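You operate a simulated robot arm through the tools that you are given. There is no shell and no other tool. Be economical: measure what you need, move in short steps, check, and stop when the job is done.

The job below is to be done with a simulated two-armed robot. You get a single attempt, and the scene is never put back.

TASK
Hold the grey crate on the white table steady with one hand and put the yellow stack from the white table in it with the other.

Only the result counts: the job must be done as asked and must still hold three seconds after the hand-in. Knocking over, shifting, dropping, spilling or breaking anything else fails it.

THE ROBOT
Two 6-joint arms with two-finger parallel grippers on one trunk, on a base that drives. Base frame: it is fixed to the floor where the robot stands at the start and does not move with it; the origin is under the middle of the robot, x ahead of it, y to its left, z up; the surface under the hand at the start is at about z = 80. Units: cm, degrees, N and s.
The left shoulder is at the start at [-8.8, 17.7, 80.8], the right one opposite. With the tool pointing down near the work surface each hand reaches from about 10 to 72 cm from the robot's upright axis, wherever it stands, measured 20 degrees to its own side. Payload 1.57 kg a hand.
Tool frame (each hand has its own): the origin (TCP) lies between the finger pads and is the grasp point; the fingertips stand 3 cm ahead of it; z points along the fingers, y is the line along which they close. The gripper opens to 8 cm. The fingers are 1.7 cm wide and 1.2 cm thick; the gripper's body (4 by 8.2 cm) begins 8 cm behind the TCP.
Orientation is that of the tool frame in the base frame, as a unit quaternion [w, x, y, z]. With the fingers straight down and closing along the base's y, the tool's x points along the base's -x, its y along +y and its z along -z.

THE INTERFACE
- The arms move only by the tool jog_arm. It takes "left_increments", "right_increments" or both (then of equal length, played together; a hand with none holds still); each is a list of rows, each a list of 6 numbers: the shift along the base's x, y, z in cm, then the turn, a rotation vector about the base's x, y, z in degrees. In form: [[dx, dy, dz, ax, ay, az], ...]. A call has 1 to 10 rows; each row shifts and turns the commanded pose from where the row before left it. "left_hand" and "right_hand" are, for a hand that has rows, the closure, from 0 (fully open) to 1 (shut), set as the call begins (left out, the last holds). Rows are played at 5 a second. More than 5 cm and 8.6 degrees between two rows, or a gripper value outside its range, and nothing of the call is played. A pose out of reach is approached as far as the arm can. The call stops where the force on the tool passes 40 N (or 10 N more than at its start, if that is more) or the arm is blocked; 0.2 s more then pass. The fingers move at their own pace (about 7.2 cm/s each) and stop on an object; they squeeze with about 39 N. The grip force told is the motor's: it shows also when the fingers shut on nothing. Time passes only in rows, and 0.2 s behind the last, so rows that do not move let the fingers close. It gives the time, the measured TCP pose, the force on the tool (base axes), the opening and the grip force at its end, in the units of the frame above (readings bear some noise), with the torque about the TCP (base axes, N m) and any sound that the robot's microphone picked up.
- Cameras (640 x 400 px; columns grow to the right, rows downward): "scene" is now at [2.4, -4.08, 153.07]; the picture's right is [-0.56, -0.83, 0.00], its down [-0.62, 0.42, -0.66] and it looks along [0.55, -0.37, -0.75] (base axes); focal length 258 px, centre (320, 200). "left" rides on the left gripper at [7.2, 0.7, -12.2] in its tool frame; the picture's right is [-0.09, 1.00, 0.00], its down [-0.84, -0.08, -0.54] and it looks along [-0.54, -0.05, 0.84] (tool axes); focal length 238 px, centre (320, 200). "right" rides on the right gripper at [7.2, -0.7, -12.2] in its tool frame; the picture's right is [0.09, 1.00, 0.00], its down [-0.84, 0.08, -0.54] and it looks along [-0.54, 0.05, 0.84] (tool axes); focal length 238 px, centre (320, 200). There is no depth. A picture from a camera that has moved, and an enlarged one, comes with that camera's place and axes in the base frame and with its lens.
- camera(camera): a new picture of that camera. The clock stands still meanwhile.
- raise_lower(by): slides the trunk up (or, below 0, down) by that many cm; the arms and the scene camera ride with it, the base frame stays. It gives what a move gives, with no picture.
- base_move(legs): drives the robot by 1 to 6 legs, each [ahead, left, turn to the left] in cm, cm and degrees, along the robot's own axes; the way and the turn of a leg run together, so that a leg with both is an arc; at most 150 cm and 180 degrees a leg. The arms and the cameras ride along, it lands a little off, and it stops where it bumps. It gives what a move gives.
- aim_head(pan, tilt): turns the head with the scene camera to pan (to the left, within 143 degrees either way) and tilt (down, from -29 to 69), counted from straight ahead of the robot. It gives what a move gives.
- zoom(camera, box): a new picture of the part [left, top, right, bottom] of that camera's present view, enlarged. The clock stands still meanwhile.
- finish_job(): hands the job in; it is judged then, once.

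Go step by step. Nothing tells you exact positions but the pictures and the camera data: compare them with the known pose of the tool, close in by small moves and look again before you grip or let go. The budget is 120 turns and 92 pictures, counting those below and the enlarged ones. Unless the task says otherwise, let go and move clear before handing in, and close with one line.

The tools are called after ">>>" by a JSON object that holds its "op" and its "data". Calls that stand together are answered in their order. jog_arm: Moves the arms, as the interface text tells. Its arguments: {"type":"object","properties":{"left_increments":{"type":"array","items":{"type":"array","items":{"type":"number"}}},"left_hand":{"type":"number"},"right_increments":{"type":"array","items":{"type":"array","items":{"type":"number"}}},"right_hand":{"type":"number"}},"required":[]} The other tools are called the same way: raise_lower (by) slides the trunk up or down; base_move (legs) drives the base; aim_head (pan, tilt) turns the head that bears the scene camera; camera (camera) takes a picture; zoom (camera, box) takes an enlarged picture of a part of a camera's view; finish_job () hands the job in.

At the start:

```text
clock: 0.0
left_tcp_pos: [53.49, -8.27, 109.19]
left_tool_rot: [0.0, 0.001, 1.0, 0.0]
left_contact_force: [-0.6, 0.1, -0.2]
left_moment: [-0.04, 0.01, -0.01]
left_grip_width: 8.03
left_gripper_force: 0.1
right_tcp_pos: [32.99, -42.39, 110.88]
right_tool_rot: [0.0, -0.001, 1.0, 0.0]
right_contact_force: [-0.6, -0.1, -0.5]
right_moment: [0.04, 0.02, 0.02]
right_grip_width: 7.98
right_gripper_force: 0.1
trunk travel left (down, up): [-25.2, 7.6]
robot x, y, heading: [-0.0, 0.07, -0.2]
head pan, tilt: [-33.8, 48.7]
```

scene: 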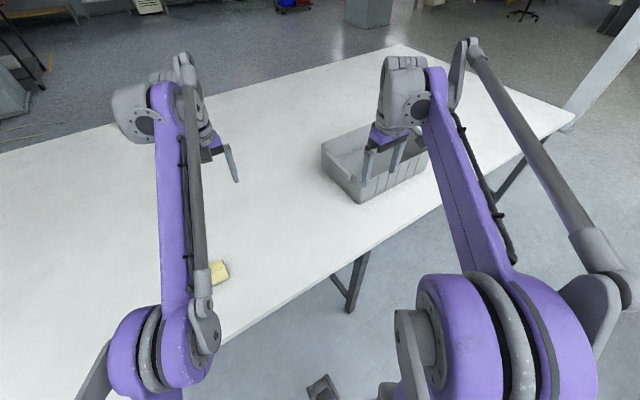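
right: 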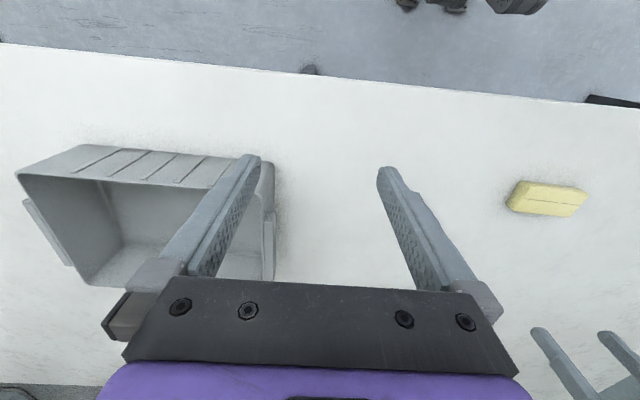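
left: 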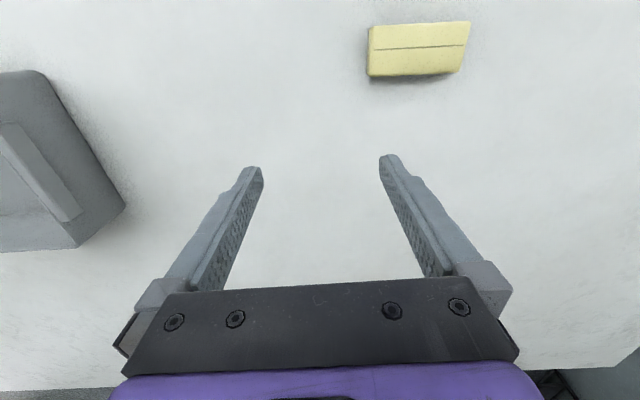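

The yellow stack appears to be near (48, 6) and the grey crate near (55, -65), too far for the left hand without driving. I'll look closer at both first.

>>> {"op": "zoom", "data": {"camera": "left", "box": [340, 0, 500, 100]}}

>>> {"op": "zoom", "data": {"camera": "right", "box": [460, 140, 620, 240]}}

>>> {"op": "zoom", "data": {"camera": "scene", "box": [280, 90, 472, 210]}}

```text
4.00 times, centred on (420, 50) of left
camera zoom: at [46.33, -7.5, 121.47], right [0.09, 1.0, 0.0], down [0.84, -0.08, 0.54], along [0.54, -0.05, -0.84], focal length 953 px, centre (-80, 800)
```

zoom: 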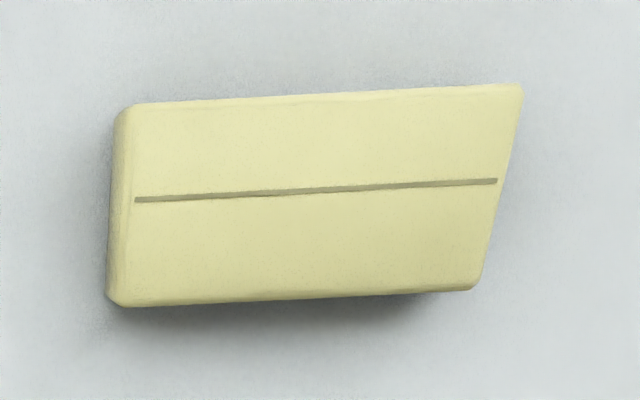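

```text
4.00 times, centred on (540, 190) of right
camera zoom: at [25.88, -43.16, 122.99], right [-0.09, 1.0, 0.0], down [0.84, 0.08, 0.54], along [0.54, 0.05, -0.84], focal length 953 px, centre (-560, 240)
```

zoom: 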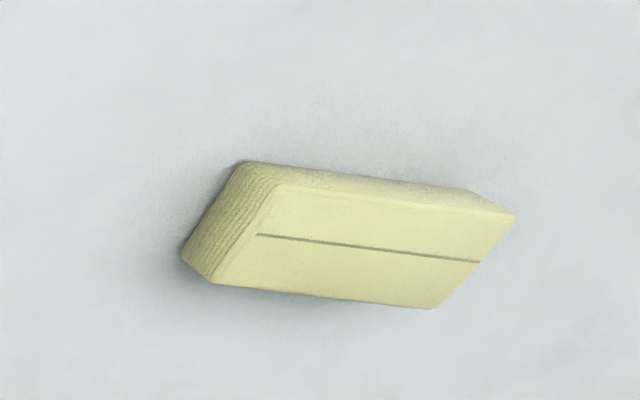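

```text
3.33 times, centred on (376, 150) of scene
camera zoom: at [2.4, -4.08, 153.07], right [-0.56, -0.83, 0.0], down [-0.62, 0.42, -0.66], along [0.55, -0.37, -0.75], focal length 860 px, centre (133, 367)
```

zoom: 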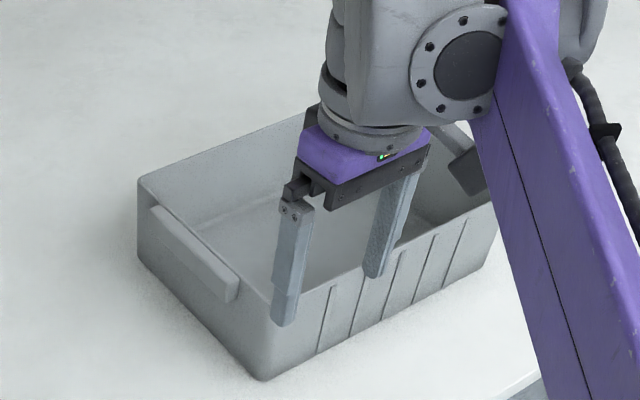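

The stack is about 12.7 × 5.8 × 3.7 cm, lying with its long side along y and centred near (47.9, 5.7). I'll bring the left hand over it and yaw it so the fingers close along x.

>>> {"op": "jog_arm", "data": {"left_increments": [[-0.6, 1.4, -0.8, 0, 0, -8.5], [-0.6, 1.4, -0.8, 0, 0, -8.5], [-0.6, 1.4, -0.8, 0, 0, -8.5], [-0.6, 1.4, -0.8, 0, 0, -8.5], [-0.6, 1.4, -0.8, 0, 0, -8.5], [-0.6, 1.4, -0.8, 0, 0, -8.5], [-0.5, 1.4, -0.8, 0, 0, -8.5], [-0.5, 1.4, -0.8, 0, 0, -8.5], [-0.5, 1.4, -0.8, 0, 0, -8.5], [-0.5, 1.3, -0.8, 0, 0, -8.5]], "left_hand": 0}}

>>> {"op": "jog_arm", "data": {"left_increments": [[0, 0, 0, 0, 0, -7.7], [0, 0, 0, 0, 0, 0]]}}

>>> {"op": "camera", "data": {"camera": "left"}}

```text
clock: 2.2
left_tcp_pos: [47.94, 5.68, 101.28]
left_tool_rot: [0.0, 0.676, 0.737, 0.0]
left_contact_force: [-0.4, 0.3, 0.1]
left_moment: [0.0, -0.03, 0.0]
left_grip_width: 8.0
left_gripper_force: 0.0
right_tcp_pos: [33.0, -42.37, 110.83]
right_tool_rot: [0.0, 0.0, 1.0, 0.001]
right_contact_force: [0.8, 0.5, 0.0]
right_moment: [-0.01, -0.05, 0.01]
right_grip_width: 8.0
right_gripper_force: 0.0
trunk travel left (down, up): [-25.2, 7.6]
robot x, y, heading: [0.03, 0.3, 0.0]
head pan, tilt: [-33.8, 48.7]
```

```text
clock: 2.8
left_tcp_pos: [47.87, 5.66, 101.33]
left_tool_rot: [0.0, 0.724, 0.69, 0.001]
left_contact_force: [0.9, 0.6, 0.1]
left_moment: [0.0, -0.01, -0.02]
left_grip_width: 7.99
left_gripper_force: 0.1
right_tcp_pos: [33.05, -42.36, 110.92]
right_tool_rot: [0.0, 0.0, 1.0, 0.001]
right_contact_force: [-0.4, 0.0, 0.3]
right_moment: [0.01, -0.05, 0.0]
right_grip_width: 8.03
right_gripper_force: 0.1
trunk travel left (down, up): [-25.2, 7.6]
robot x, y, heading: [-0.09, 0.17, -0.2]
head pan, tilt: [-33.8, 48.7]
```

```text
85 pictures are left
camera left: at [48.87, 12.88, 113.51], right [0.99, -0.14, 0.0], down [-0.12, -0.83, 0.54], along [-0.08, -0.54, -0.84], focal length 238 px, centre (320, 200)
```

left: 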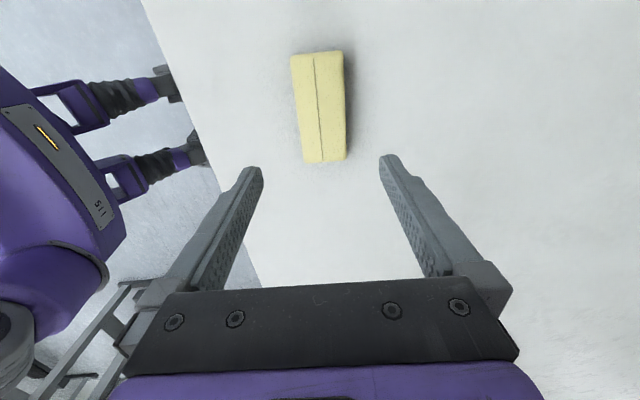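

The hand is aligned over the stack, within about 0.3 cm. I'll descend most of the way and check again.

>>> {"op": "jog_arm", "data": {"left_increments": [[0, 0.1, -2, 0, 0, 0], [0, 0.1, -2, 0, 0, 0], [0, 0.1, -2, 0, 0, 0], [0, 0, -2, 0, 0, 0], [0, 0, -2, 0, 0, 0], [0, 0, -2, 0, 0, 0], [0, 0, -1.5, 0, 0, 0]]}}

>>> {"op": "camera", "data": {"camera": "left"}}

```text
clock: 4.4
left_tcp_pos: [47.9, 6.04, 87.79]
left_tool_rot: [0.001, 0.724, 0.69, 0.001]
left_contact_force: [-0.6, -0.3, -0.5]
left_moment: [0.01, 0.0, 0.0]
left_grip_width: 8.0
left_gripper_force: 0.0
right_tcp_pos: [33.07, -42.36, 110.92]
right_tool_rot: [0.0, 0.0, 1.0, 0.0]
right_contact_force: [-0.4, -1.0, -0.2]
right_moment: [-0.02, -0.01, 0.0]
right_grip_width: 7.98
right_gripper_force: 0.1
trunk travel left (down, up): [-25.2, 7.6]
robot x, y, heading: [0.38, 0.37, 0.1]
head pan, tilt: [-33.8, 48.7]
```

```text
84 pictures are left
camera left: at [48.82, 13.16, 99.88], right [0.99, -0.14, 0.0], down [-0.12, -0.83, 0.54], along [-0.08, -0.54, -0.84], focal length 238 px, centre (320, 200)
```

left: 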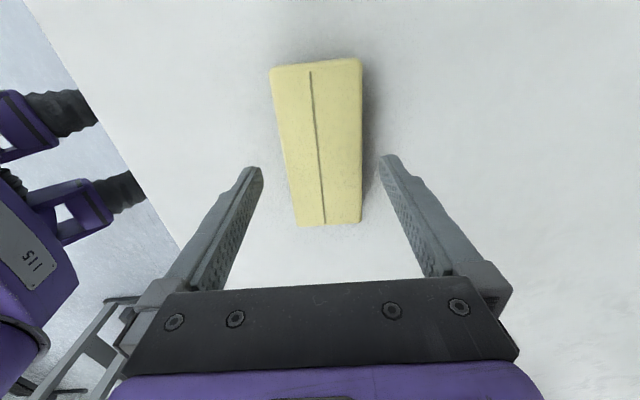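

Still centred. I'll go down to grip height and close.

>>> {"op": "jog_arm", "data": {"left_increments": [[0.1, 0, -1.3, 0, 0, 0], [0, 0, -1.3, 0, 0, 0], [0, 0, -1.3, 0, 0, 0], [0, 0, 0, 0, 0, 0]]}}

>>> {"op": "jog_arm", "data": {"left_increments": [[0, 0, 0, 0, 0, 0], [0, 0, 0, 0, 0, 0], [0, 0, 0, 0, 0, 0], [0, 0, 0, 0, 0, 0]], "left_hand": 1}}

>>> {"op": "camera", "data": {"camera": "left"}}

```text
clock: 5.4
left_tcp_pos: [47.89, 5.95, 83.76]
left_tool_rot: [0.0, 0.723, 0.69, 0.0]
left_contact_force: [0.0, -0.7, 1.1]
left_moment: [0.03, 0.01, -0.02]
left_grip_width: 7.98
left_gripper_force: 0.0
right_tcp_pos: [33.0, -42.32, 110.79]
right_tool_rot: [0.0, 0.001, 1.0, 0.0]
right_contact_force: [-0.3, 0.8, -0.5]
right_moment: [0.0, 0.01, -0.01]
right_grip_width: 7.98
right_gripper_force: 0.0
trunk travel left (down, up): [-25.2, 7.6]
robot x, y, heading: [0.21, 0.02, 0.0]
head pan, tilt: [-33.8, 48.7]
```

```text
clock: 6.4
left_tcp_pos: [47.93, 5.89, 83.75]
left_tool_rot: [0.001, 0.723, 0.69, 0.0]
left_contact_force: [-0.6, 0.3, 0.0]
left_moment: [0.01, 0.02, -0.02]
left_grip_width: 5.86
left_gripper_force: 39.4
right_tcp_pos: [32.95, -42.49, 110.82]
right_tool_rot: [0.0, 0.0, 1.0, 0.0]
right_contact_force: [0.3, -0.2, 0.3]
right_moment: [-0.05, -0.01, 0.01]
right_grip_width: 8.0
right_gripper_force: 0.0
trunk travel left (down, up): [-25.2, 7.6]
robot x, y, heading: [-0.12, 0.21, -0.0]
head pan, tilt: [-33.8, 48.7]
```

```text
83 pictures are left
camera left: at [48.86, 13.09, 96.02], right [0.99, -0.14, 0.0], down [-0.12, -0.83, 0.54], along [-0.08, -0.54, -0.84], focal length 238 px, centre (320, 200)
```

left: 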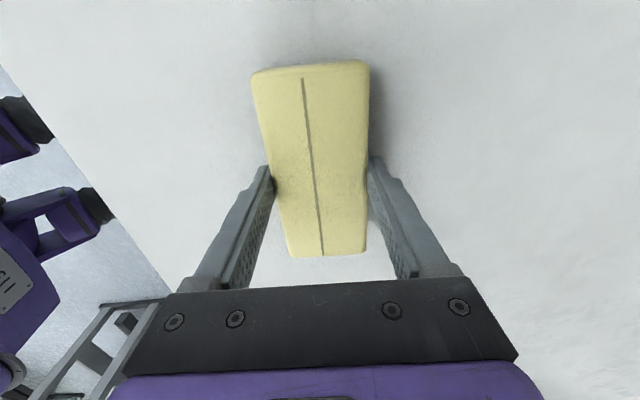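

The stack is gripped at 5.86 cm wide. I'll lift it well above the crate rim height.

>>> {"op": "jog_arm", "data": {"left_increments": [[0, 0, 1, 0, 0, 0], [0, 0, 2, 0, 0, 0], [0, 0, 3, 0, 0, 0], [0, 0, 3, 0, 0, 0], [0, 0, 3.5, 0, 0, 0], [0, 0, 3.5, 0, 0, 0], [0, 0, 3.5, 0, 0, 0], [0, 0, 3.5, 0, 0, 0], [0, 0, 3.5, 0, 0, 0], [0, 0, 0, 0, 0, 0]]}}

>>> {"op": "camera", "data": {"camera": "left"}}

>>> {"op": "aim_head", "data": {"pan": -40, "tilt": 60}}

>>> {"op": "camera", "data": {"camera": "scene"}}

```text
clock: 8.6
left_tcp_pos: [47.85, 6.19, 110.35]
left_tool_rot: [0.0, 0.723, 0.691, -0.001]
left_contact_force: [0.7, -0.3, -0.7]
left_moment: [0.01, 0.01, 0.01]
left_grip_width: 5.89
left_gripper_force: 39.3
right_tcp_pos: [32.99, -42.33, 110.76]
right_tool_rot: [0.001, 0.0, 1.0, -0.001]
right_contact_force: [-1.6, -0.2, 0.3]
right_moment: [-0.01, 0.0, 0.01]
right_grip_width: 8.02
right_gripper_force: 0.1
trunk travel left (down, up): [-25.2, 7.6]
robot x, y, heading: [0.04, 0.34, 0.2]
head pan, tilt: [-33.8, 48.7]
```

```text
82 pictures are left
camera left: at [48.84, 13.43, 122.62], right [0.99, -0.14, 0.0], down [-0.12, -0.83, 0.54], along [-0.08, -0.54, -0.84], focal length 238 px, centre (320, 200)
```

left: 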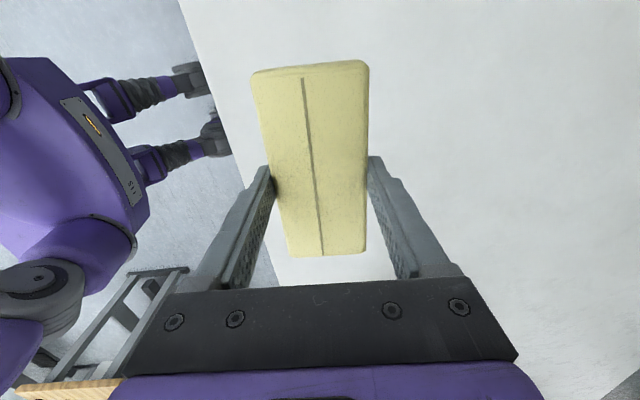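

```text
clock: 9.3
left_tcp_pos: [47.96, 6.32, 110.38]
left_tool_rot: [0.0, 0.724, 0.69, 0.0]
left_contact_force: [-0.6, -0.1, 0.7]
left_moment: [0.02, 0.02, 0.03]
left_grip_width: 5.84
left_gripper_force: 39.2
right_tcp_pos: [33.04, -42.42, 110.81]
right_tool_rot: [0.0, 0.0, 1.0, 0.0]
right_contact_force: [0.1, 0.0, 0.2]
right_moment: [0.0, 0.0, -0.02]
right_grip_width: 7.99
right_gripper_force: 0.0
trunk travel left (down, up): [-25.2, 7.6]
robot x, y, heading: [0.15, 0.16, -0.0]
head pan, tilt: [-40.0, 60.0]
```

```text
81 pictures are left
camera scene: at [1.01, -4.01, 151.64], right [-0.64, -0.77, 0.0], down [-0.66, 0.56, -0.5], along [0.38, -0.32, -0.87], focal length 258 px, centre (320, 200)
```

scene: 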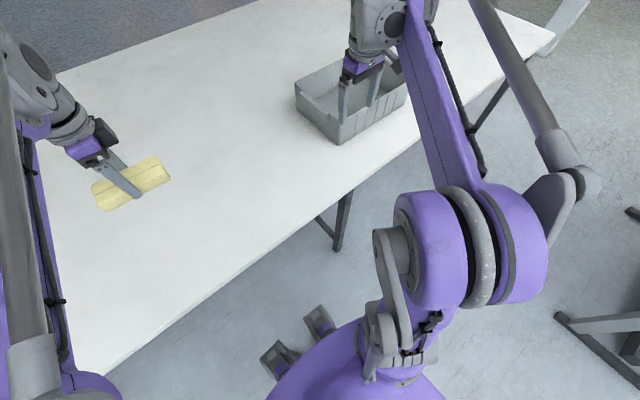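

The stack is held securely and the floor to the right looks clear. I'll drive 58 cm to the right so both hands reach the crate.

>>> {"op": "base_move", "data": {"legs": [[0, -30, 0], [0, -28, 0]]}}

>>> {"op": "aim_head", "data": {"pan": -3, "tilt": 48}}

>>> {"op": "camera", "data": {"camera": "scene"}}

>>> {"op": "camera", "data": {"camera": "left"}}

>>> {"op": "camera", "data": {"camera": "right"}}

```text
clock: 15.2
left_tcp_pos: [47.69, -52.19, 110.44]
left_tool_rot: [0.0, 0.724, 0.69, 0.001]
left_contact_force: [0.4, 0.1, 0.4]
left_moment: [0.01, 0.02, 0.0]
left_grip_width: 5.85
left_gripper_force: 39.3
right_tcp_pos: [33.13, -100.94, 110.85]
right_tool_rot: [0.0, 0.0, 1.0, 0.0]
right_contact_force: [1.1, 0.1, 0.1]
right_moment: [-0.03, 0.02, 0.01]
right_grip_width: 7.99
right_gripper_force: 0.0
trunk travel left (down, up): [-25.2, 7.6]
robot x, y, heading: [0.06, -58.21, 0.1]
head pan, tilt: [-40.0, 60.0]
```

```text
clock: 16.3
left_tcp_pos: [47.82, -52.23, 110.38]
left_tool_rot: [0.0, 0.724, 0.69, 0.0]
left_contact_force: [-0.3, 0.3, -1.0]
left_moment: [-0.04, 0.02, 0.0]
left_grip_width: 5.86
left_gripper_force: 38.8
right_tcp_pos: [32.94, -100.89, 110.82]
right_tool_rot: [0.0, 0.001, 1.0, 0.0]
right_contact_force: [-0.7, 0.4, -0.3]
right_moment: [-0.03, 0.0, -0.02]
right_grip_width: 7.98
right_gripper_force: 0.0
trunk travel left (down, up): [-25.2, 7.6]
robot x, y, heading: [0.32, -58.44, -0.0]
head pan, tilt: [-3.0, 48.0]
```

```text
80 pictures are left
camera scene: at [3.69, -58.6, 153.16], right [-0.05, -1.0, 0.0], down [-0.74, 0.04, -0.67], along [0.67, -0.04, -0.74], focal length 258 px, centre (320, 200)
```

scene: 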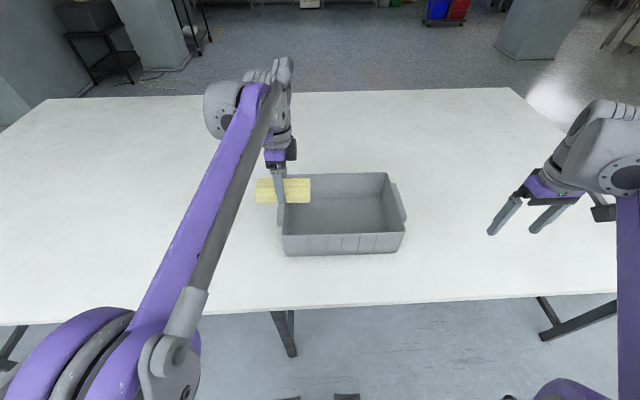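

```text
79 pictures are left
camera left: at [48.76, -45.04, 122.58], right [0.99, -0.14, 0.0], down [-0.12, -0.83, 0.54], along [-0.08, -0.54, -0.84], focal length 238 px, centre (320, 200)
```

left: 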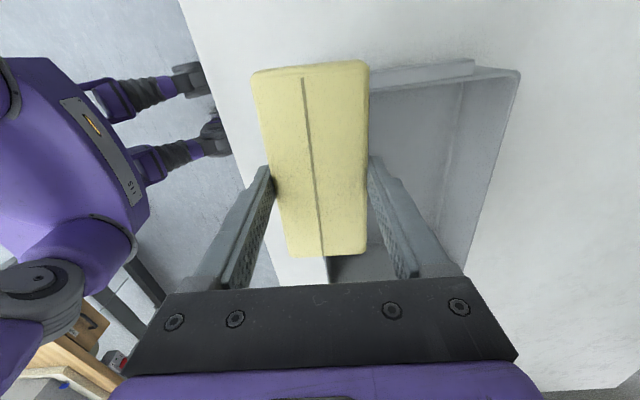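

```text
78 pictures are left
camera right: at [25.78, -101.62, 122.99], right [-0.09, 1.0, 0.0], down [0.84, 0.08, 0.54], along [0.54, 0.05, -0.84], focal length 238 px, centre (320, 200)
```

right: 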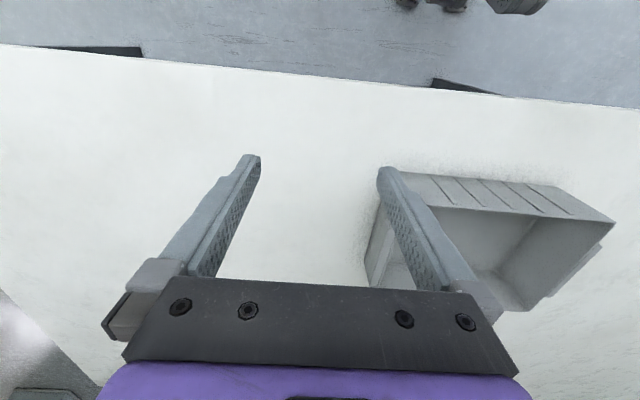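

The crate is now in plain view; I'll zoom in to measure its rim.

>>> {"op": "zoom", "data": {"camera": "scene", "box": [256, 160, 416, 260]}}

```text
4.00 times, centred on (336, 210) of scene
camera zoom: at [3.69, -58.6, 153.16], right [-0.05, -1.0, 0.0], down [-0.74, 0.04, -0.67], along [0.67, -0.04, -0.74], focal length 1033 px, centre (256, 160)
```

zoom: 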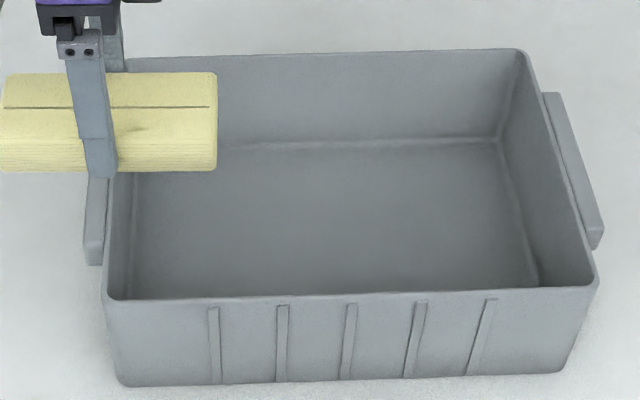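

Crate: x from about 45.5 to 70, y from -50.5 to -85.6, rim z about 93. The right hand will grip the near wall at y about -81 (clear of the ribs), so I'll bring it above that spot with a yaw of +89.

>>> {"op": "jog_arm", "data": {"right_increments": [[1.1, 1.8, 0, 0, 0, 8.1], [1.1, 1.8, 0, 0, 0, 8.1], [1.1, 1.8, 0, 0, 0, 8.1], [1.1, 1.8, 0, 0, 0, 8.1], [1.1, 1.8, 0, 0, 0, 8.1], [1.1, 1.8, 0, 0, 0, 8.1], [1.1, 1.8, 0, 0, 0, 8.1], [1.1, 1.8, 0, 0, 0, 8.1], [1.1, 1.8, 0, 0, 0, 8.1], [1.1, 1.8, 0, 0, 0, 8.1]], "right_hand": 0}}

>>> {"op": "jog_arm", "data": {"right_increments": [[1.5, 1.9, 0, 0, 0, 8], [0, 0, -2, 0, 0, 0], [0, 0, -2, 0, 0, 0], [0, 0, -2, 0, 0, 0], [0, 0, 0, 0, 0, 0]]}}

>>> {"op": "camera", "data": {"camera": "right"}}

>>> {"op": "camera", "data": {"camera": "scene"}}

```text
clock: 18.5
left_tcp_pos: [47.78, -52.23, 110.27]
left_tool_rot: [0.0, 0.724, 0.69, 0.001]
left_contact_force: [-0.6, 0.7, 0.2]
left_moment: [0.0, 0.01, 0.01]
left_grip_width: 5.86
left_gripper_force: 38.4
right_tcp_pos: [44.19, -82.76, 110.81]
right_tool_rot: [-0.001, -0.65, 0.76, 0.0]
right_contact_force: [1.3, 0.3, -0.3]
right_moment: [-0.01, 0.02, 0.0]
right_grip_width: 8.02
right_gripper_force: 0.0
trunk travel left (down, up): [-25.2, 7.6]
robot x, y, heading: [0.11, -58.59, 0.0]
head pan, tilt: [-3.0, 48.0]
```

```text
clock: 19.7
left_tcp_pos: [47.82, -52.23, 110.31]
left_tool_rot: [0.0, 0.723, 0.69, 0.0]
left_contact_force: [-0.4, 0.3, 0.7]
left_moment: [0.01, 0.01, -0.02]
left_grip_width: 5.85
left_gripper_force: 38.9
right_tcp_pos: [45.45, -80.86, 104.81]
right_tool_rot: [-0.001, -0.701, 0.713, 0.0]
right_contact_force: [-1.3, 0.1, 0.1]
right_moment: [0.0, 0.01, 0.0]
right_grip_width: 8.0
right_gripper_force: 0.0
trunk travel left (down, up): [-25.2, 7.6]
robot x, y, heading: [-0.21, -58.46, -0.1]
head pan, tilt: [-3.0, 48.0]
```

```text
76 pictures are left
camera right: at [46.02, -88.19, 116.99], right [-1.0, -0.07, 0.0], down [-0.06, 0.84, 0.54], along [-0.04, 0.54, -0.84], focal length 238 px, centre (320, 200)
```

right: 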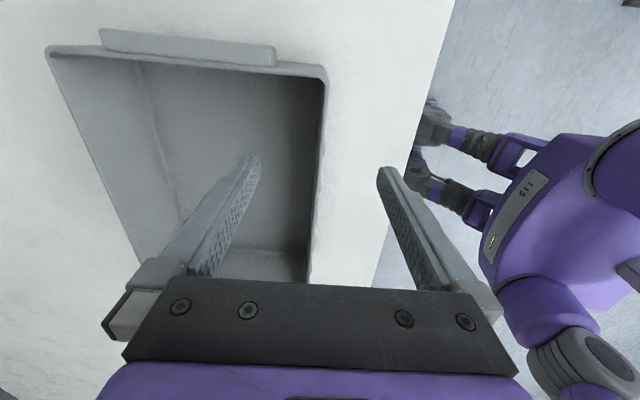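

```text
75 pictures are left
camera scene: at [3.67, -58.59, 153.17], right [-0.05, -1.0, 0.0], down [-0.74, 0.04, -0.67], along [0.67, -0.04, -0.74], focal length 258 px, centre (320, 200)
```

scene: 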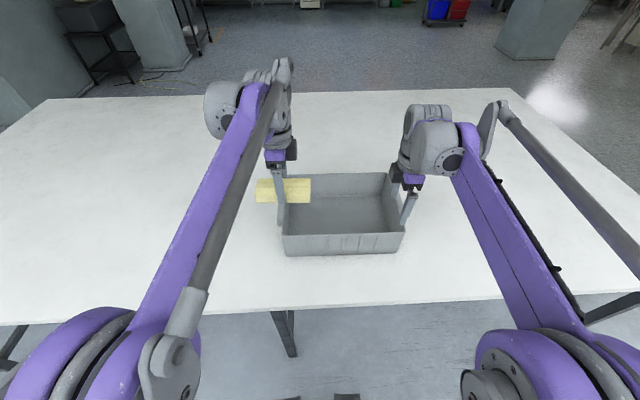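

I'll zoom on the near wall to find its centre precisely.

>>> {"op": "zoom", "data": {"camera": "right", "box": [272, 65, 368, 125]}}

>>> {"op": "zoom", "data": {"camera": "right", "box": [272, 125, 368, 185]}}

```text
6.67 times, centred on (320, 95) of right
camera zoom: at [46.02, -88.19, 116.99], right [-1.0, -0.07, 0.0], down [-0.06, 0.84, 0.54], along [-0.04, 0.54, -0.84], focal length 1589 px, centre (320, 900)
```

zoom: 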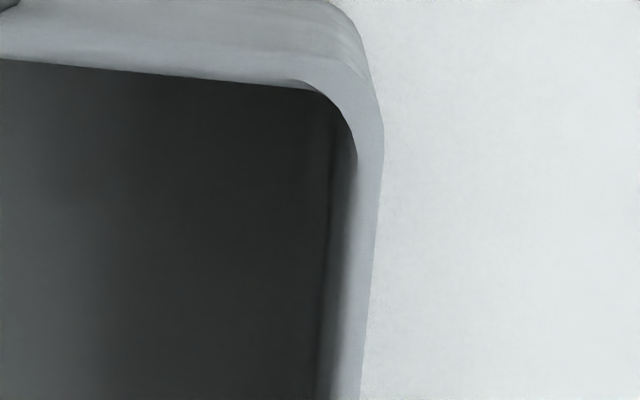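

```text
6.67 times, centred on (320, 155) of right
camera zoom: at [46.02, -88.19, 116.99], right [-1.0, -0.07, 0.0], down [-0.06, 0.84, 0.54], along [-0.04, 0.54, -0.84], focal length 1589 px, centre (320, 500)
```

zoom: 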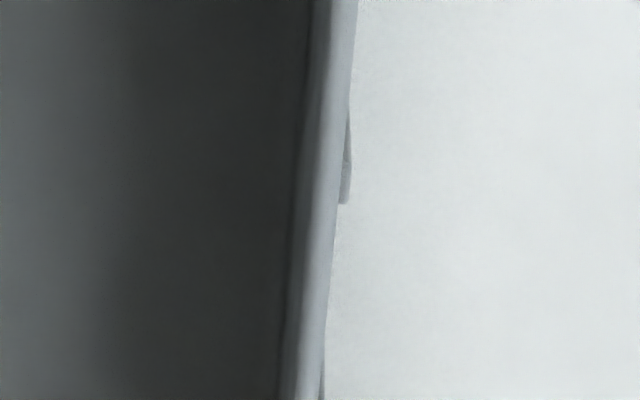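

The wall is centred at x about 45.3 and is 0.6 cm thick; a rib sits at y about -79.5, so I'll grip at y = -82.2. I'll descend over the wall, then partly close to check the centring.

>>> {"op": "jog_arm", "data": {"right_increments": [[-0.15, -1.3, 0, 0, 0, 0.5], [0, 0, -2, 0, 0, 0], [0, 0, -2, 0, 0, 0], [0, 0, -2, 0, 0, 0], [0, 0, -2, 0, 0, 0], [0, 0, -2, 0, 0, 0], [0, 0, -1.5, 0, 0, 0], [0, 0, -1, 0, 0, 0], [0, 0, 0, 0, 0, 0]]}}

>>> {"op": "jog_arm", "data": {"right_increments": [[0, 0, 0, 0, 0, 0], [0, 0, 0, 0, 0, 0], [0, 0, 0, 0, 0, 0], [0, 0, 0, 0, 0, 0]], "right_hand": 0.8}}

>>> {"op": "zoom", "data": {"camera": "right", "box": [240, 50, 400, 150]}}

>>> {"op": "zoom", "data": {"camera": "right", "box": [240, 140, 400, 240]}}

```text
clock: 21.7
left_tcp_pos: [47.77, -52.23, 110.36]
left_tool_rot: [0.0, 0.723, 0.691, -0.001]
left_contact_force: [0.2, 0.1, 0.1]
left_moment: [0.03, -0.02, 0.0]
left_grip_width: 5.85
left_gripper_force: 39.0
right_tcp_pos: [45.34, -82.13, 92.24]
right_tool_rot: [0.0, -0.704, 0.71, 0.001]
right_contact_force: [0.5, -0.3, 0.4]
right_moment: [0.0, 0.03, 0.03]
right_grip_width: 8.01
right_gripper_force: 0.1
trunk travel left (down, up): [-25.2, 7.6]
robot x, y, heading: [-0.1, -58.73, 0.0]
head pan, tilt: [-3.0, 48.0]
```

```text
clock: 22.7
left_tcp_pos: [47.82, -52.31, 110.41]
left_tool_rot: [0.001, 0.724, 0.69, 0.0]
left_contact_force: [-0.3, -0.4, 1.6]
left_moment: [-0.02, 0.02, 0.03]
left_grip_width: 5.85
left_gripper_force: 39.5
right_tcp_pos: [45.34, -82.25, 92.39]
right_tool_rot: [0.0, -0.704, 0.71, 0.0]
right_contact_force: [0.2, -0.6, -0.4]
right_moment: [-0.01, 0.0, 0.01]
right_grip_width: 1.61
right_gripper_force: 0.0
trunk travel left (down, up): [-25.2, 7.6]
robot x, y, heading: [0.01, -58.07, 0.1]
head pan, tilt: [-3.0, 48.0]
```

```text
4.00 times, centred on (320, 100) of right
camera zoom: at [45.93, -89.5, 104.52], right [-1.0, -0.08, 0.0], down [-0.07, 0.84, 0.54], along [-0.04, 0.54, -0.84], focal length 953 px, centre (320, 600)
```

zoom: 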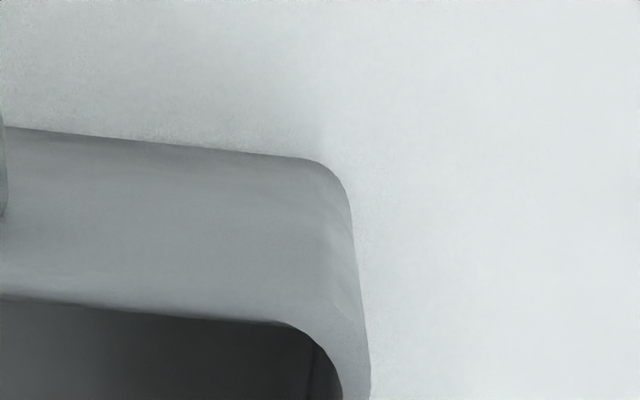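

```text
4.00 times, centred on (320, 190) of right
camera zoom: at [45.93, -89.5, 104.52], right [-1.0, -0.08, 0.0], down [-0.07, 0.84, 0.54], along [-0.04, 0.54, -0.84], focal length 953 px, centre (320, 240)
```

zoom: 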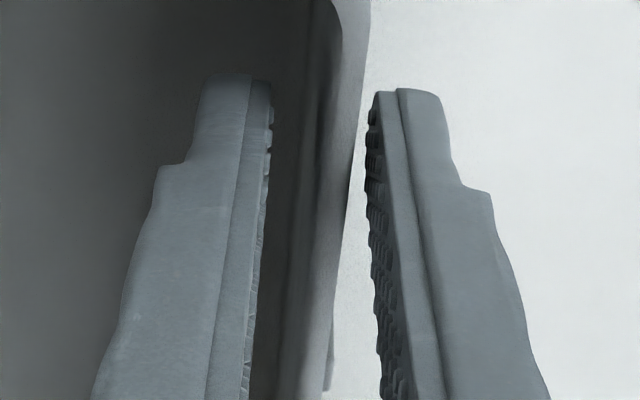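

The fingers straddle the wall with the wall about 0.1 cm toward the outer finger. I'll shift by that and close.

>>> {"op": "jog_arm", "data": {"right_increments": [[-0.1, 0, -0.3, 0, 0, 0], [0, 0, 0, 0, 0, 0]]}}

>>> {"op": "jog_arm", "data": {"right_increments": [[0, 0, 0, 0, 0, 0], [0, 0, 0, 0, 0, 0], [0, 0, 0, 0, 0, 0]], "right_hand": 1}}

>>> {"op": "zoom", "data": {"camera": "right", "box": [240, 140, 400, 240]}}

>>> {"op": "zoom", "data": {"camera": "scene", "box": [256, 160, 416, 260]}}

```text
clock: 23.3
left_tcp_pos: [47.8, -52.27, 110.41]
left_tool_rot: [0.0, 0.723, 0.69, 0.0]
left_contact_force: [0.2, 0.0, 0.4]
left_moment: [0.02, -0.01, 0.0]
left_grip_width: 5.84
left_gripper_force: 38.5
right_tcp_pos: [45.21, -82.14, 92.03]
right_tool_rot: [0.0, -0.704, 0.71, 0.0]
right_contact_force: [0.6, -1.4, 0.0]
right_moment: [0.02, 0.01, -0.01]
right_grip_width: 1.6
right_gripper_force: 0.1
trunk travel left (down, up): [-25.2, 7.6]
robot x, y, heading: [-0.07, -58.46, -0.0]
head pan, tilt: [-3.0, 48.0]
```

```text
clock: 24.1
left_tcp_pos: [47.74, -52.3, 110.41]
left_tool_rot: [0.001, 0.723, 0.691, 0.0]
left_contact_force: [-0.9, 0.4, -0.2]
left_moment: [-0.02, 0.0, 0.04]
left_grip_width: 5.86
left_gripper_force: 38.8
right_tcp_pos: [45.22, -82.31, 91.97]
right_tool_rot: [0.0, -0.704, 0.711, 0.0]
right_contact_force: [-1.1, 0.1, 0.1]
right_moment: [-0.07, 0.02, -0.17]
right_grip_width: 0.47
right_gripper_force: 25.6
trunk travel left (down, up): [-25.2, 7.6]
robot x, y, heading: [0.09, -58.23, -0.1]
head pan, tilt: [-3.0, 48.0]
```

```text
4.00 times, centred on (320, 190) of right
camera zoom: at [45.85, -89.49, 104.18], right [-1.0, -0.08, 0.0], down [-0.07, 0.84, 0.54], along [-0.04, 0.54, -0.84], focal length 953 px, centre (320, 240)
```

zoom: 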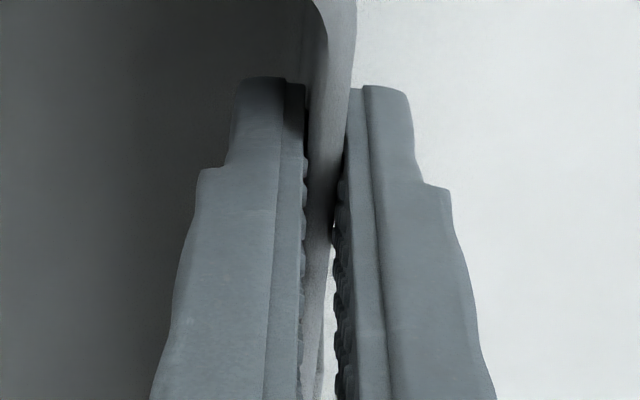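

```text
4.00 times, centred on (336, 210) of scene
camera zoom: at [3.67, -58.6, 153.17], right [-0.05, -1.0, 0.0], down [-0.74, 0.04, -0.67], along [0.67, -0.04, -0.74], focal length 1033 px, centre (256, 160)
```

zoom: 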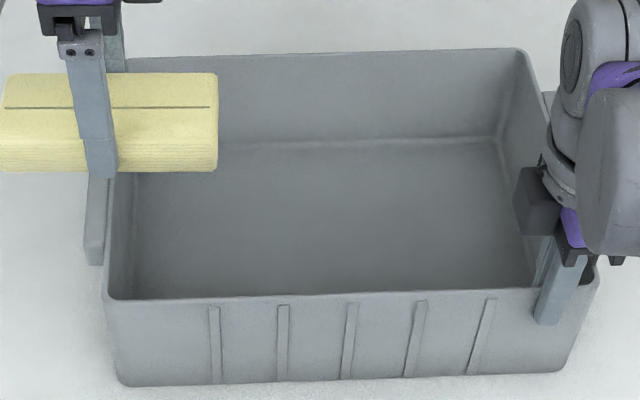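

The crate is held and hasn't moved. Now I'll bring the stack over the left half of the crate.

>>> {"op": "jog_arm", "data": {"left_increments": [[1.9, -2.2, 0, 0, 0, 0.5], [1.9, -2.2, 0, 0, 0, 0.5], [1.9, -2.2, 0, 0, 0, 0.5], [1.9, -2.3, 0, 0, 0, 0.5], [1.8, -2.3, 0, 0, 0, 0.5], [0, 0, -2, 0, 0, 0], [0, 0, -2, 0, 0, 0], [0, 0, -2, 0, 0, 0], [0, 0, 0, 0, 0, 0]]}}

>>> {"op": "camera", "data": {"camera": "scene"}}

>>> {"op": "camera", "data": {"camera": "left"}}

```text
clock: 26.1
left_tcp_pos: [55.3, -62.98, 102.78]
left_tool_rot: [-0.001, 0.708, 0.706, 0.0]
left_contact_force: [0.2, -0.3, -1.2]
left_moment: [-0.01, -0.01, 0.0]
left_grip_width: 5.84
left_gripper_force: 39.3
left hand out of reach, approached as far as the arm can: row 4, 5
right_tcp_pos: [45.28, -82.29, 92.09]
right_tool_rot: [0.0, -0.704, 0.71, -0.001]
right_contact_force: [-1.0, 1.1, 0.0]
right_moment: [0.27, 0.02, -0.13]
right_grip_width: 0.48
right_gripper_force: 25.1
trunk travel left (down, up): [-25.2, 7.6]
robot x, y, heading: [0.19, -58.26, -0.0]
head pan, tilt: [-3.0, 48.0]
```

```text
68 pictures are left
camera scene: at [3.68, -58.59, 153.17], right [-0.05, -1.0, 0.0], down [-0.74, 0.04, -0.67], along [0.67, -0.04, -0.74], focal length 258 px, centre (320, 200)
```

scene: 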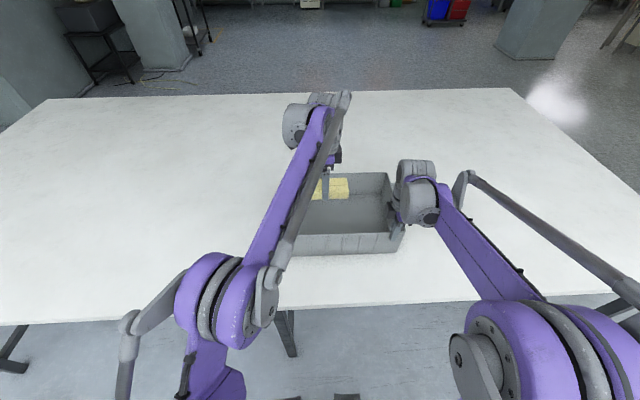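

```text
67 pictures are left
camera left: at [55.99, -55.65, 114.92], right [1.0, -0.1, 0.0], down [-0.08, -0.84, 0.54], along [-0.05, -0.54, -0.84], focal length 238 px, centre (320, 200)
```

left: 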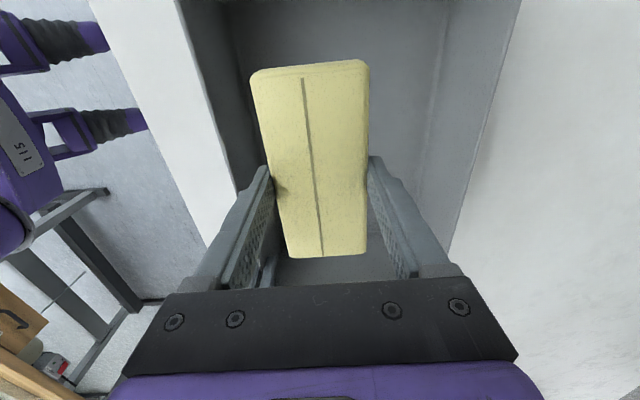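

The hand sits at (55.3, -63), well inside the crate outline. I'll lower the stack into the crate, gently near the floor.

>>> {"op": "jog_arm", "data": {"left_increments": [[0, 0, -2, 0, 0, 0], [0, 0, -2, 0, 0, 0], [0, 0, -2, 0, 0, 0], [0, 0, -2, 0, 0, 0], [0, 0, -2, 0, 0, 0], [0, 0, -2, 0, 0, 0], [0, 0, -2, 0, 0, 0], [0, 0, 0, 0, 0, 0]]}}

>>> {"op": "camera", "data": {"camera": "left"}}

>>> {"op": "zoom", "data": {"camera": "scene", "box": [256, 160, 416, 260]}}

```text
clock: 27.9
left_tcp_pos: [55.19, -62.83, 89.07]
left_tool_rot: [0.0, 0.708, 0.706, -0.001]
left_contact_force: [-0.7, -0.4, -0.4]
left_moment: [0.03, 0.01, 0.02]
left_grip_width: 5.84
left_gripper_force: 38.8
right_tcp_pos: [45.36, -82.23, 91.88]
right_tool_rot: [0.0, -0.704, 0.71, 0.0]
right_contact_force: [-1.0, 1.6, 0.6]
right_moment: [0.02, 0.01, -0.11]
right_grip_width: 0.49
right_gripper_force: 25.6
trunk travel left (down, up): [-25.2, 7.6]
robot x, y, heading: [0.07, -58.33, 0.2]
head pan, tilt: [-3.0, 48.0]
```

```text
66 pictures are left
camera left: at [55.94, -55.52, 101.26], right [1.0, -0.1, 0.0], down [-0.08, -0.84, 0.54], along [-0.05, -0.54, -0.84], focal length 238 px, centre (320, 200)
```

left: 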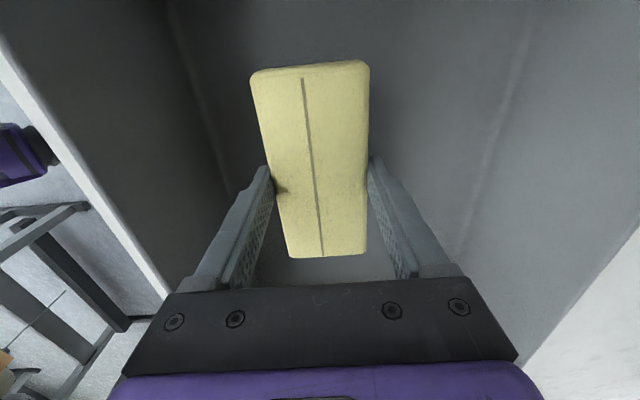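

```text
4.00 times, centred on (336, 210) of scene
camera zoom: at [3.69, -58.59, 153.17], right [-0.05, -1.0, 0.0], down [-0.74, 0.04, -0.67], along [0.67, -0.04, -0.74], focal length 1033 px, centre (256, 160)
```

zoom: 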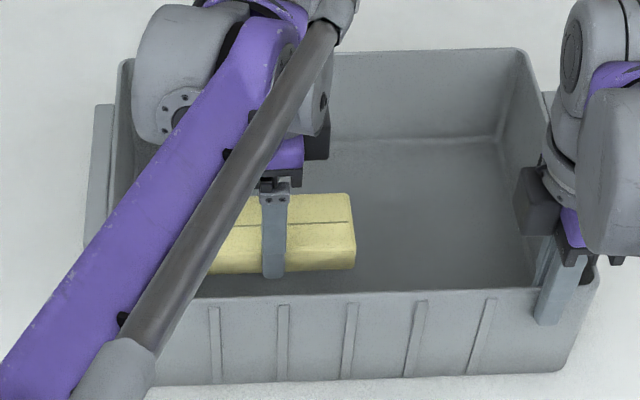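

No contact yet. I'll continue in small steps until I feel the floor.

>>> {"op": "jog_arm", "data": {"left_increments": [[0, 0, -1, 0, 0, 0], [0, 0, -1, 0, 0, 0], [0, 0, -0.6, 0, 0, 0], [0, 0, -0.4, 0, 0, 0], [0, 0, -0.3, 0, 0, 0]]}}

>>> {"op": "jog_arm", "data": {"left_increments": [[0, 0, -0.2, 0, 0, 0], [0, 0, -0.2, 0, 0, 0]]}}

```text
clock: 29.1
left_tcp_pos: [55.23, -62.82, 85.78]
left_tool_rot: [-0.001, 0.709, 0.706, -0.001]
left_contact_force: [0.0, -0.2, -0.7]
left_moment: [-0.01, 0.01, 0.01]
left_grip_width: 5.84
left_gripper_force: 39.4
right_tcp_pos: [45.1, -82.14, 92.13]
right_tool_rot: [0.001, -0.704, 0.71, 0.001]
right_contact_force: [0.2, 0.2, 0.6]
right_moment: [-0.04, 0.02, -0.11]
right_grip_width: 0.48
right_gripper_force: 25.0
trunk travel left (down, up): [-25.2, 7.6]
robot x, y, heading: [-0.17, -58.81, -0.1]
head pan, tilt: [-3.0, 48.0]
```

```text
clock: 29.7
left_tcp_pos: [55.39, -62.78, 85.16]
left_tool_rot: [0.0, 0.709, 0.705, -0.001]
left_contact_force: [0.0, -1.4, -0.7]
left_moment: [0.05, -0.01, 0.01]
left_grip_width: 5.84
left_gripper_force: 39.2
right_tcp_pos: [45.25, -82.25, 92.09]
right_tool_rot: [0.0, -0.704, 0.71, 0.0]
right_contact_force: [0.3, 0.1, -0.6]
right_moment: [-0.03, -0.04, -0.09]
right_grip_width: 0.47
right_gripper_force: 24.9
trunk travel left (down, up): [-25.2, 7.6]
robot x, y, heading: [-0.25, -58.64, 0.1]
head pan, tilt: [-3.0, 48.0]
```

>>> {"op": "jog_arm", "data": {"left_increments": [[0, 0, -0.2, 0, 0, 0], [0, 0, -0.2, 0, 0, 0], [0, 0, 0, 0, 0, 0]]}}

>>> {"op": "jog_arm", "data": {"left_increments": [[0, 0, -0.2, 0, 0, 0], [0, 0, 0, 0, 0, 0]]}}

```text
clock: 30.5
left_tcp_pos: [55.33, -62.72, 84.92]
left_tool_rot: [0.001, 0.708, 0.706, 0.0]
left_contact_force: [-0.6, 0.0, -1.0]
left_moment: [0.0, -0.01, 0.01]
left_grip_width: 5.85
left_gripper_force: 38.8
right_tcp_pos: [45.28, -82.12, 92.06]
right_tool_rot: [0.0, -0.704, 0.71, -0.001]
right_contact_force: [0.0, 0.3, 0.2]
right_moment: [0.0, 0.01, -0.09]
right_grip_width: 0.48
right_gripper_force: 25.6
trunk travel left (down, up): [-25.2, 7.6]
robot x, y, heading: [-0.35, -58.56, -0.2]
head pan, tilt: [-3.0, 48.0]
```

```text
clock: 31.1
left_tcp_pos: [55.22, -62.73, 84.67]
left_tool_rot: [-0.001, 0.708, 0.706, 0.0]
left_contact_force: [0.2, -0.2, 0.7]
left_moment: [0.0, 0.01, 0.0]
left_grip_width: 5.85
left_gripper_force: 39.3
right_tcp_pos: [45.17, -82.26, 91.98]
right_tool_rot: [0.0, -0.704, 0.71, 0.001]
right_contact_force: [0.1, -0.1, -0.5]
right_moment: [-0.04, 0.02, -0.1]
right_grip_width: 0.48
right_gripper_force: 25.0
trunk travel left (down, up): [-25.2, 7.6]
robot x, y, heading: [-0.03, -58.64, -0.3]
head pan, tilt: [-3.0, 48.0]
```

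Almost on the floor with no contact force yet, so I'll try a couple more tiny steps.

>>> {"op": "jog_arm", "data": {"left_increments": [[0, 0, -0.2, 0, 0, 0], [0, 0, 0, 0, 0, 0]]}}

>>> {"op": "jog_arm", "data": {"left_increments": [[0, 0, -0.15, 0, 0, 0], [0, 0, 0, 0, 0, 0]]}}

```text
clock: 31.7
left_tcp_pos: [55.37, -62.69, 84.5]
left_tool_rot: [0.0, 0.708, 0.706, 0.0]
left_contact_force: [-0.2, 0.1, -0.6]
left_moment: [-0.02, 0.01, -0.02]
left_grip_width: 5.86
left_gripper_force: 39.3
right_tcp_pos: [45.2, -82.12, 91.94]
right_tool_rot: [0.0, -0.704, 0.71, 0.0]
right_contact_force: [0.5, 0.4, 0.3]
right_moment: [0.04, -0.05, -0.1]
right_grip_width: 0.46
right_gripper_force: 25.1
trunk travel left (down, up): [-25.2, 7.6]
robot x, y, heading: [-0.06, -58.72, 0.1]
head pan, tilt: [-3.0, 48.0]
```

```text
clock: 32.3
left_tcp_pos: [55.22, -62.8, 84.41]
left_tool_rot: [0.0, 0.709, 0.705, 0.0]
left_contact_force: [1.2, -0.5, 13.2]
left_moment: [-0.06, 0.0, 0.01]
left_grip_width: 5.85
left_gripper_force: 39.4
right_tcp_pos: [45.25, -82.08, 91.89]
right_tool_rot: [0.0, -0.704, 0.71, 0.0]
right_contact_force: [1.9, 0.9, -1.2]
right_moment: [-0.1, 0.05, -0.11]
right_grip_width: 0.5
right_gripper_force: 25.2
trunk travel left (down, up): [-25.2, 7.6]
robot x, y, heading: [0.33, -58.24, -0.1]
head pan, tilt: [-3.0, 48.0]
```

The stack touches the crate floor (13 N). I'll release it and lift the left hand straight out.

>>> {"op": "jog_arm", "data": {"left_increments": [[0, 0, 0.1, 0, 0, 0], [0, 0, 0, 0, 0, 0], [0, 0, 0, 0, 0, 0], [0, 0, 0, 0, 0, 0]], "left_hand": 0}}

>>> {"op": "jog_arm", "data": {"left_increments": [[0, 0, 1, 0, 0, 0], [0, 0, 2, 0, 0, 0], [0, 0, 2, 0, 0, 0], [0, 0, 3, 0, 0, 0], [0, 0, 3, 0, 0, 0], [0, 0, 3, 0, 0, 0], [0, 0, 3, 0, 0, 0], [0, 0, 3, 0, 0, 0], [0, 0, 3, 0, 0, 0]]}}

>>> {"op": "camera", "data": {"camera": "left"}}

>>> {"op": "zoom", "data": {"camera": "scene", "box": [256, 160, 416, 260]}}

```text
clock: 33.3
left_tcp_pos: [55.28, -62.75, 84.39]
left_tool_rot: [0.0, 0.708, 0.706, 0.0]
left_contact_force: [0.0, 0.8, 0.5]
left_moment: [0.05, 0.0, 0.01]
left_grip_width: 7.97
left_gripper_force: 0.1
right_tcp_pos: [45.2, -82.24, 91.99]
right_tool_rot: [-0.001, -0.705, 0.71, 0.0]
right_contact_force: [0.9, 0.3, -0.5]
right_moment: [0.06, -0.01, -0.09]
right_grip_width: 0.51
right_gripper_force: 25.3
trunk travel left (down, up): [-25.2, 7.6]
robot x, y, heading: [-0.15, -58.73, -0.1]
head pan, tilt: [-3.0, 48.0]
```

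```text
clock: 35.3
left_tcp_pos: [55.24, -62.83, 107.38]
left_tool_rot: [0.0, 0.708, 0.707, 0.0]
left_contact_force: [-0.7, -1.1, -0.4]
left_moment: [-0.01, 0.02, 0.02]
left_grip_width: 8.01
left_gripper_force: 0.0
right_tcp_pos: [45.2, -82.26, 92.04]
right_tool_rot: [0.0, -0.704, 0.71, -0.001]
right_contact_force: [0.1, 0.1, 0.8]
right_moment: [-0.02, 0.02, -0.13]
right_grip_width: 0.48
right_gripper_force: 24.6
trunk travel left (down, up): [-25.2, 7.6]
robot x, y, heading: [-0.51, -58.61, -0.3]
head pan, tilt: [-3.0, 48.0]
```

```text
64 pictures are left
camera left: at [55.86, -55.64, 119.68], right [1.0, -0.1, 0.0], down [-0.08, -0.84, 0.54], along [-0.05, -0.54, -0.84], focal length 238 px, centre (320, 200)
```

left: 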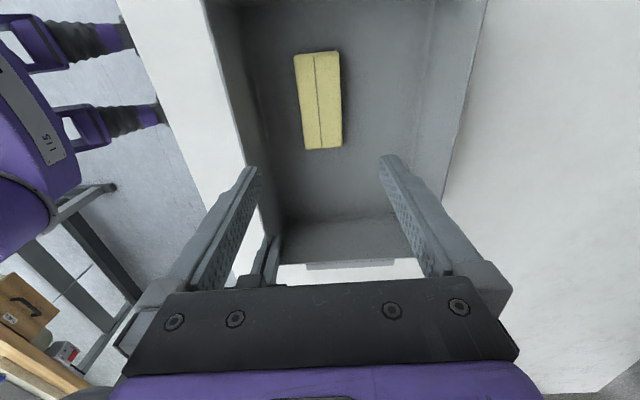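

```text
4.00 times, centred on (336, 210) of scene
camera zoom: at [3.69, -58.59, 153.17], right [-0.05, -1.0, 0.0], down [-0.74, 0.04, -0.67], along [0.67, -0.04, -0.74], focal length 1033 px, centre (256, 160)
```

zoom: 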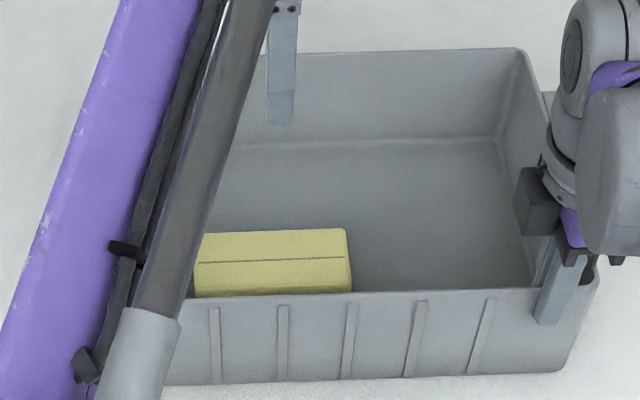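

The stack lies flat in the crate. I'll move the left hand clear to the left, then open the right hand and lift it straight off the wall.

>>> {"op": "jog_arm", "data": {"left_increments": [[-1, 3, 1, 0, 0, 0], [-1, 3, 1, 0, 0, 0], [-1, 3, 0, 0, 0, 0], [-1, 3, 0, 0, 0, 0], [-1, 3, 0, 0, 0, 0], [-1, 3, 0, 0, 0, 0], [-1, 3, 0, 0, 0, 0]]}}

>>> {"op": "jog_arm", "data": {"right_increments": [[0, 0, 0, 0, 0, 0], [0, 0, 0, 0, 0, 0], [0, 0, 0, 0, 0, 0], [0, 0, 0, 0, 0, 0]], "right_hand": 0}}

>>> {"op": "jog_arm", "data": {"right_increments": [[0, 0, 1, 0, 0, 0], [0, 0, 2, 0, 0, 0], [0, 0, 3, 0, 0, 0], [0, 0, 3, 0, 0, 0], [0, 0, 3, 0, 0, 0], [0, 0, 3, 0, 0, 0], [0, -3, 2, 0, 0, 0], [0, -3, 0, 0, 0, 0], [0, -3, 0, 0, 0, 0], [0, -3, 0, 0, 0, 0]]}}

>>> {"op": "camera", "data": {"camera": "scene"}}

>>> {"op": "zoom", "data": {"camera": "scene", "box": [256, 160, 416, 260]}}

```text
clock: 36.9
left_tcp_pos: [48.21, -41.59, 109.58]
left_tool_rot: [0.0, 0.708, 0.706, -0.001]
left_contact_force: [-0.3, -0.5, -0.6]
left_moment: [-0.04, 0.04, 0.0]
left_grip_width: 8.03
left_gripper_force: 0.1
right_tcp_pos: [45.18, -82.11, 92.02]
right_tool_rot: [0.0, -0.704, 0.71, -0.001]
right_contact_force: [-0.4, 1.7, 1.2]
right_moment: [-0.3, -0.03, -0.11]
right_grip_width: 0.47
right_gripper_force: 24.9
trunk travel left (down, up): [-25.2, 7.6]
robot x, y, heading: [-0.17, -58.11, 0.2]
head pan, tilt: [-3.0, 48.0]
```

```text
clock: 37.9
left_tcp_pos: [48.33, -41.66, 109.53]
left_tool_rot: [0.0, 0.708, 0.706, 0.0]
left_contact_force: [0.5, -0.4, 0.1]
left_moment: [-0.01, 0.02, 0.0]
left_grip_width: 8.01
left_gripper_force: 0.1
right_tcp_pos: [45.25, -82.19, 92.01]
right_tool_rot: [-0.001, -0.704, 0.711, 0.0]
right_contact_force: [-0.1, -0.5, -1.0]
right_moment: [0.03, 0.02, 0.01]
right_grip_width: 8.01
right_gripper_force: 0.1
trunk travel left (down, up): [-25.2, 7.6]
robot x, y, heading: [-0.02, -58.25, -0.0]
head pan, tilt: [-3.0, 48.0]
```

```text
clock: 40.1
left_tcp_pos: [48.27, -41.7, 109.53]
left_tool_rot: [0.0, 0.709, 0.705, 0.001]
left_contact_force: [0.4, 0.2, 0.3]
left_moment: [-0.01, 0.01, 0.0]
left_grip_width: 7.98
left_gripper_force: 0.1
right_tcp_pos: [45.22, -94.5, 108.86]
right_tool_rot: [0.0, -0.705, 0.71, 0.0]
right_contact_force: [0.2, -0.6, -0.1]
right_moment: [-0.01, -0.01, 0.0]
right_grip_width: 8.03
right_gripper_force: 0.1
trunk travel left (down, up): [-25.2, 7.6]
robot x, y, heading: [-0.1, -58.9, 0.0]
head pan, tilt: [-3.0, 48.0]
```

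```text
62 pictures are left
camera scene: at [3.71, -58.68, 153.17], right [-0.05, -1.0, 0.0], down [-0.74, 0.04, -0.67], along [0.67, -0.03, -0.74], focal length 258 px, centre (320, 200)
```

scene: 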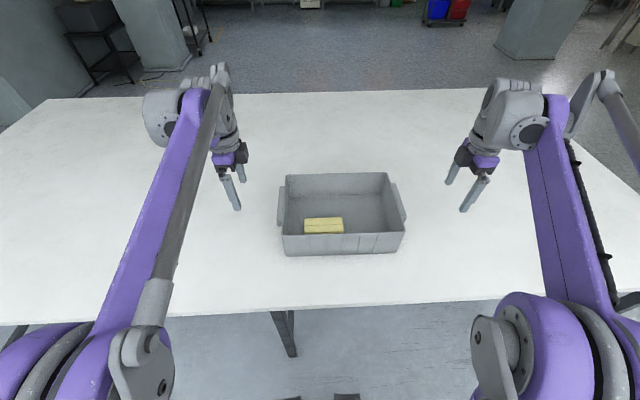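

```text
4.00 times, centred on (336, 210) of scene
camera zoom: at [3.71, -58.68, 153.17], right [-0.05, -1.0, 0.0], down [-0.74, 0.04, -0.67], along [0.67, -0.03, -0.74], focal length 1033 px, centre (256, 160)
```

zoom: 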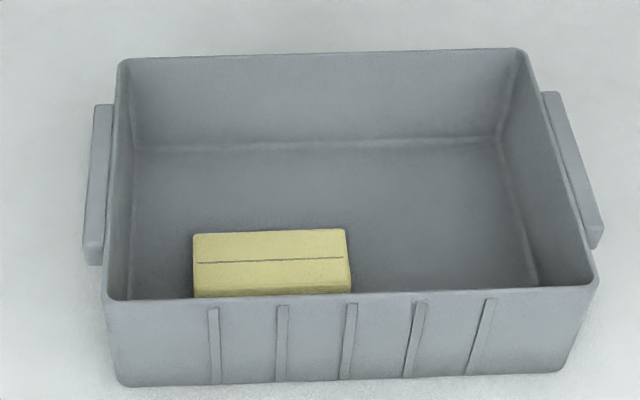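

The stack rests flat in the crate, the crate has not visibly moved, and both hands are open and clear. I'm handing in.

>>> {"op": "finish_job", "data": {}}

```text
The job is handed in.
```

The yellow stack is lying flat in the grey crate. The right hand held the crate's near wall while the left hand set the stack down, and both hands were open and clear when I handed in.
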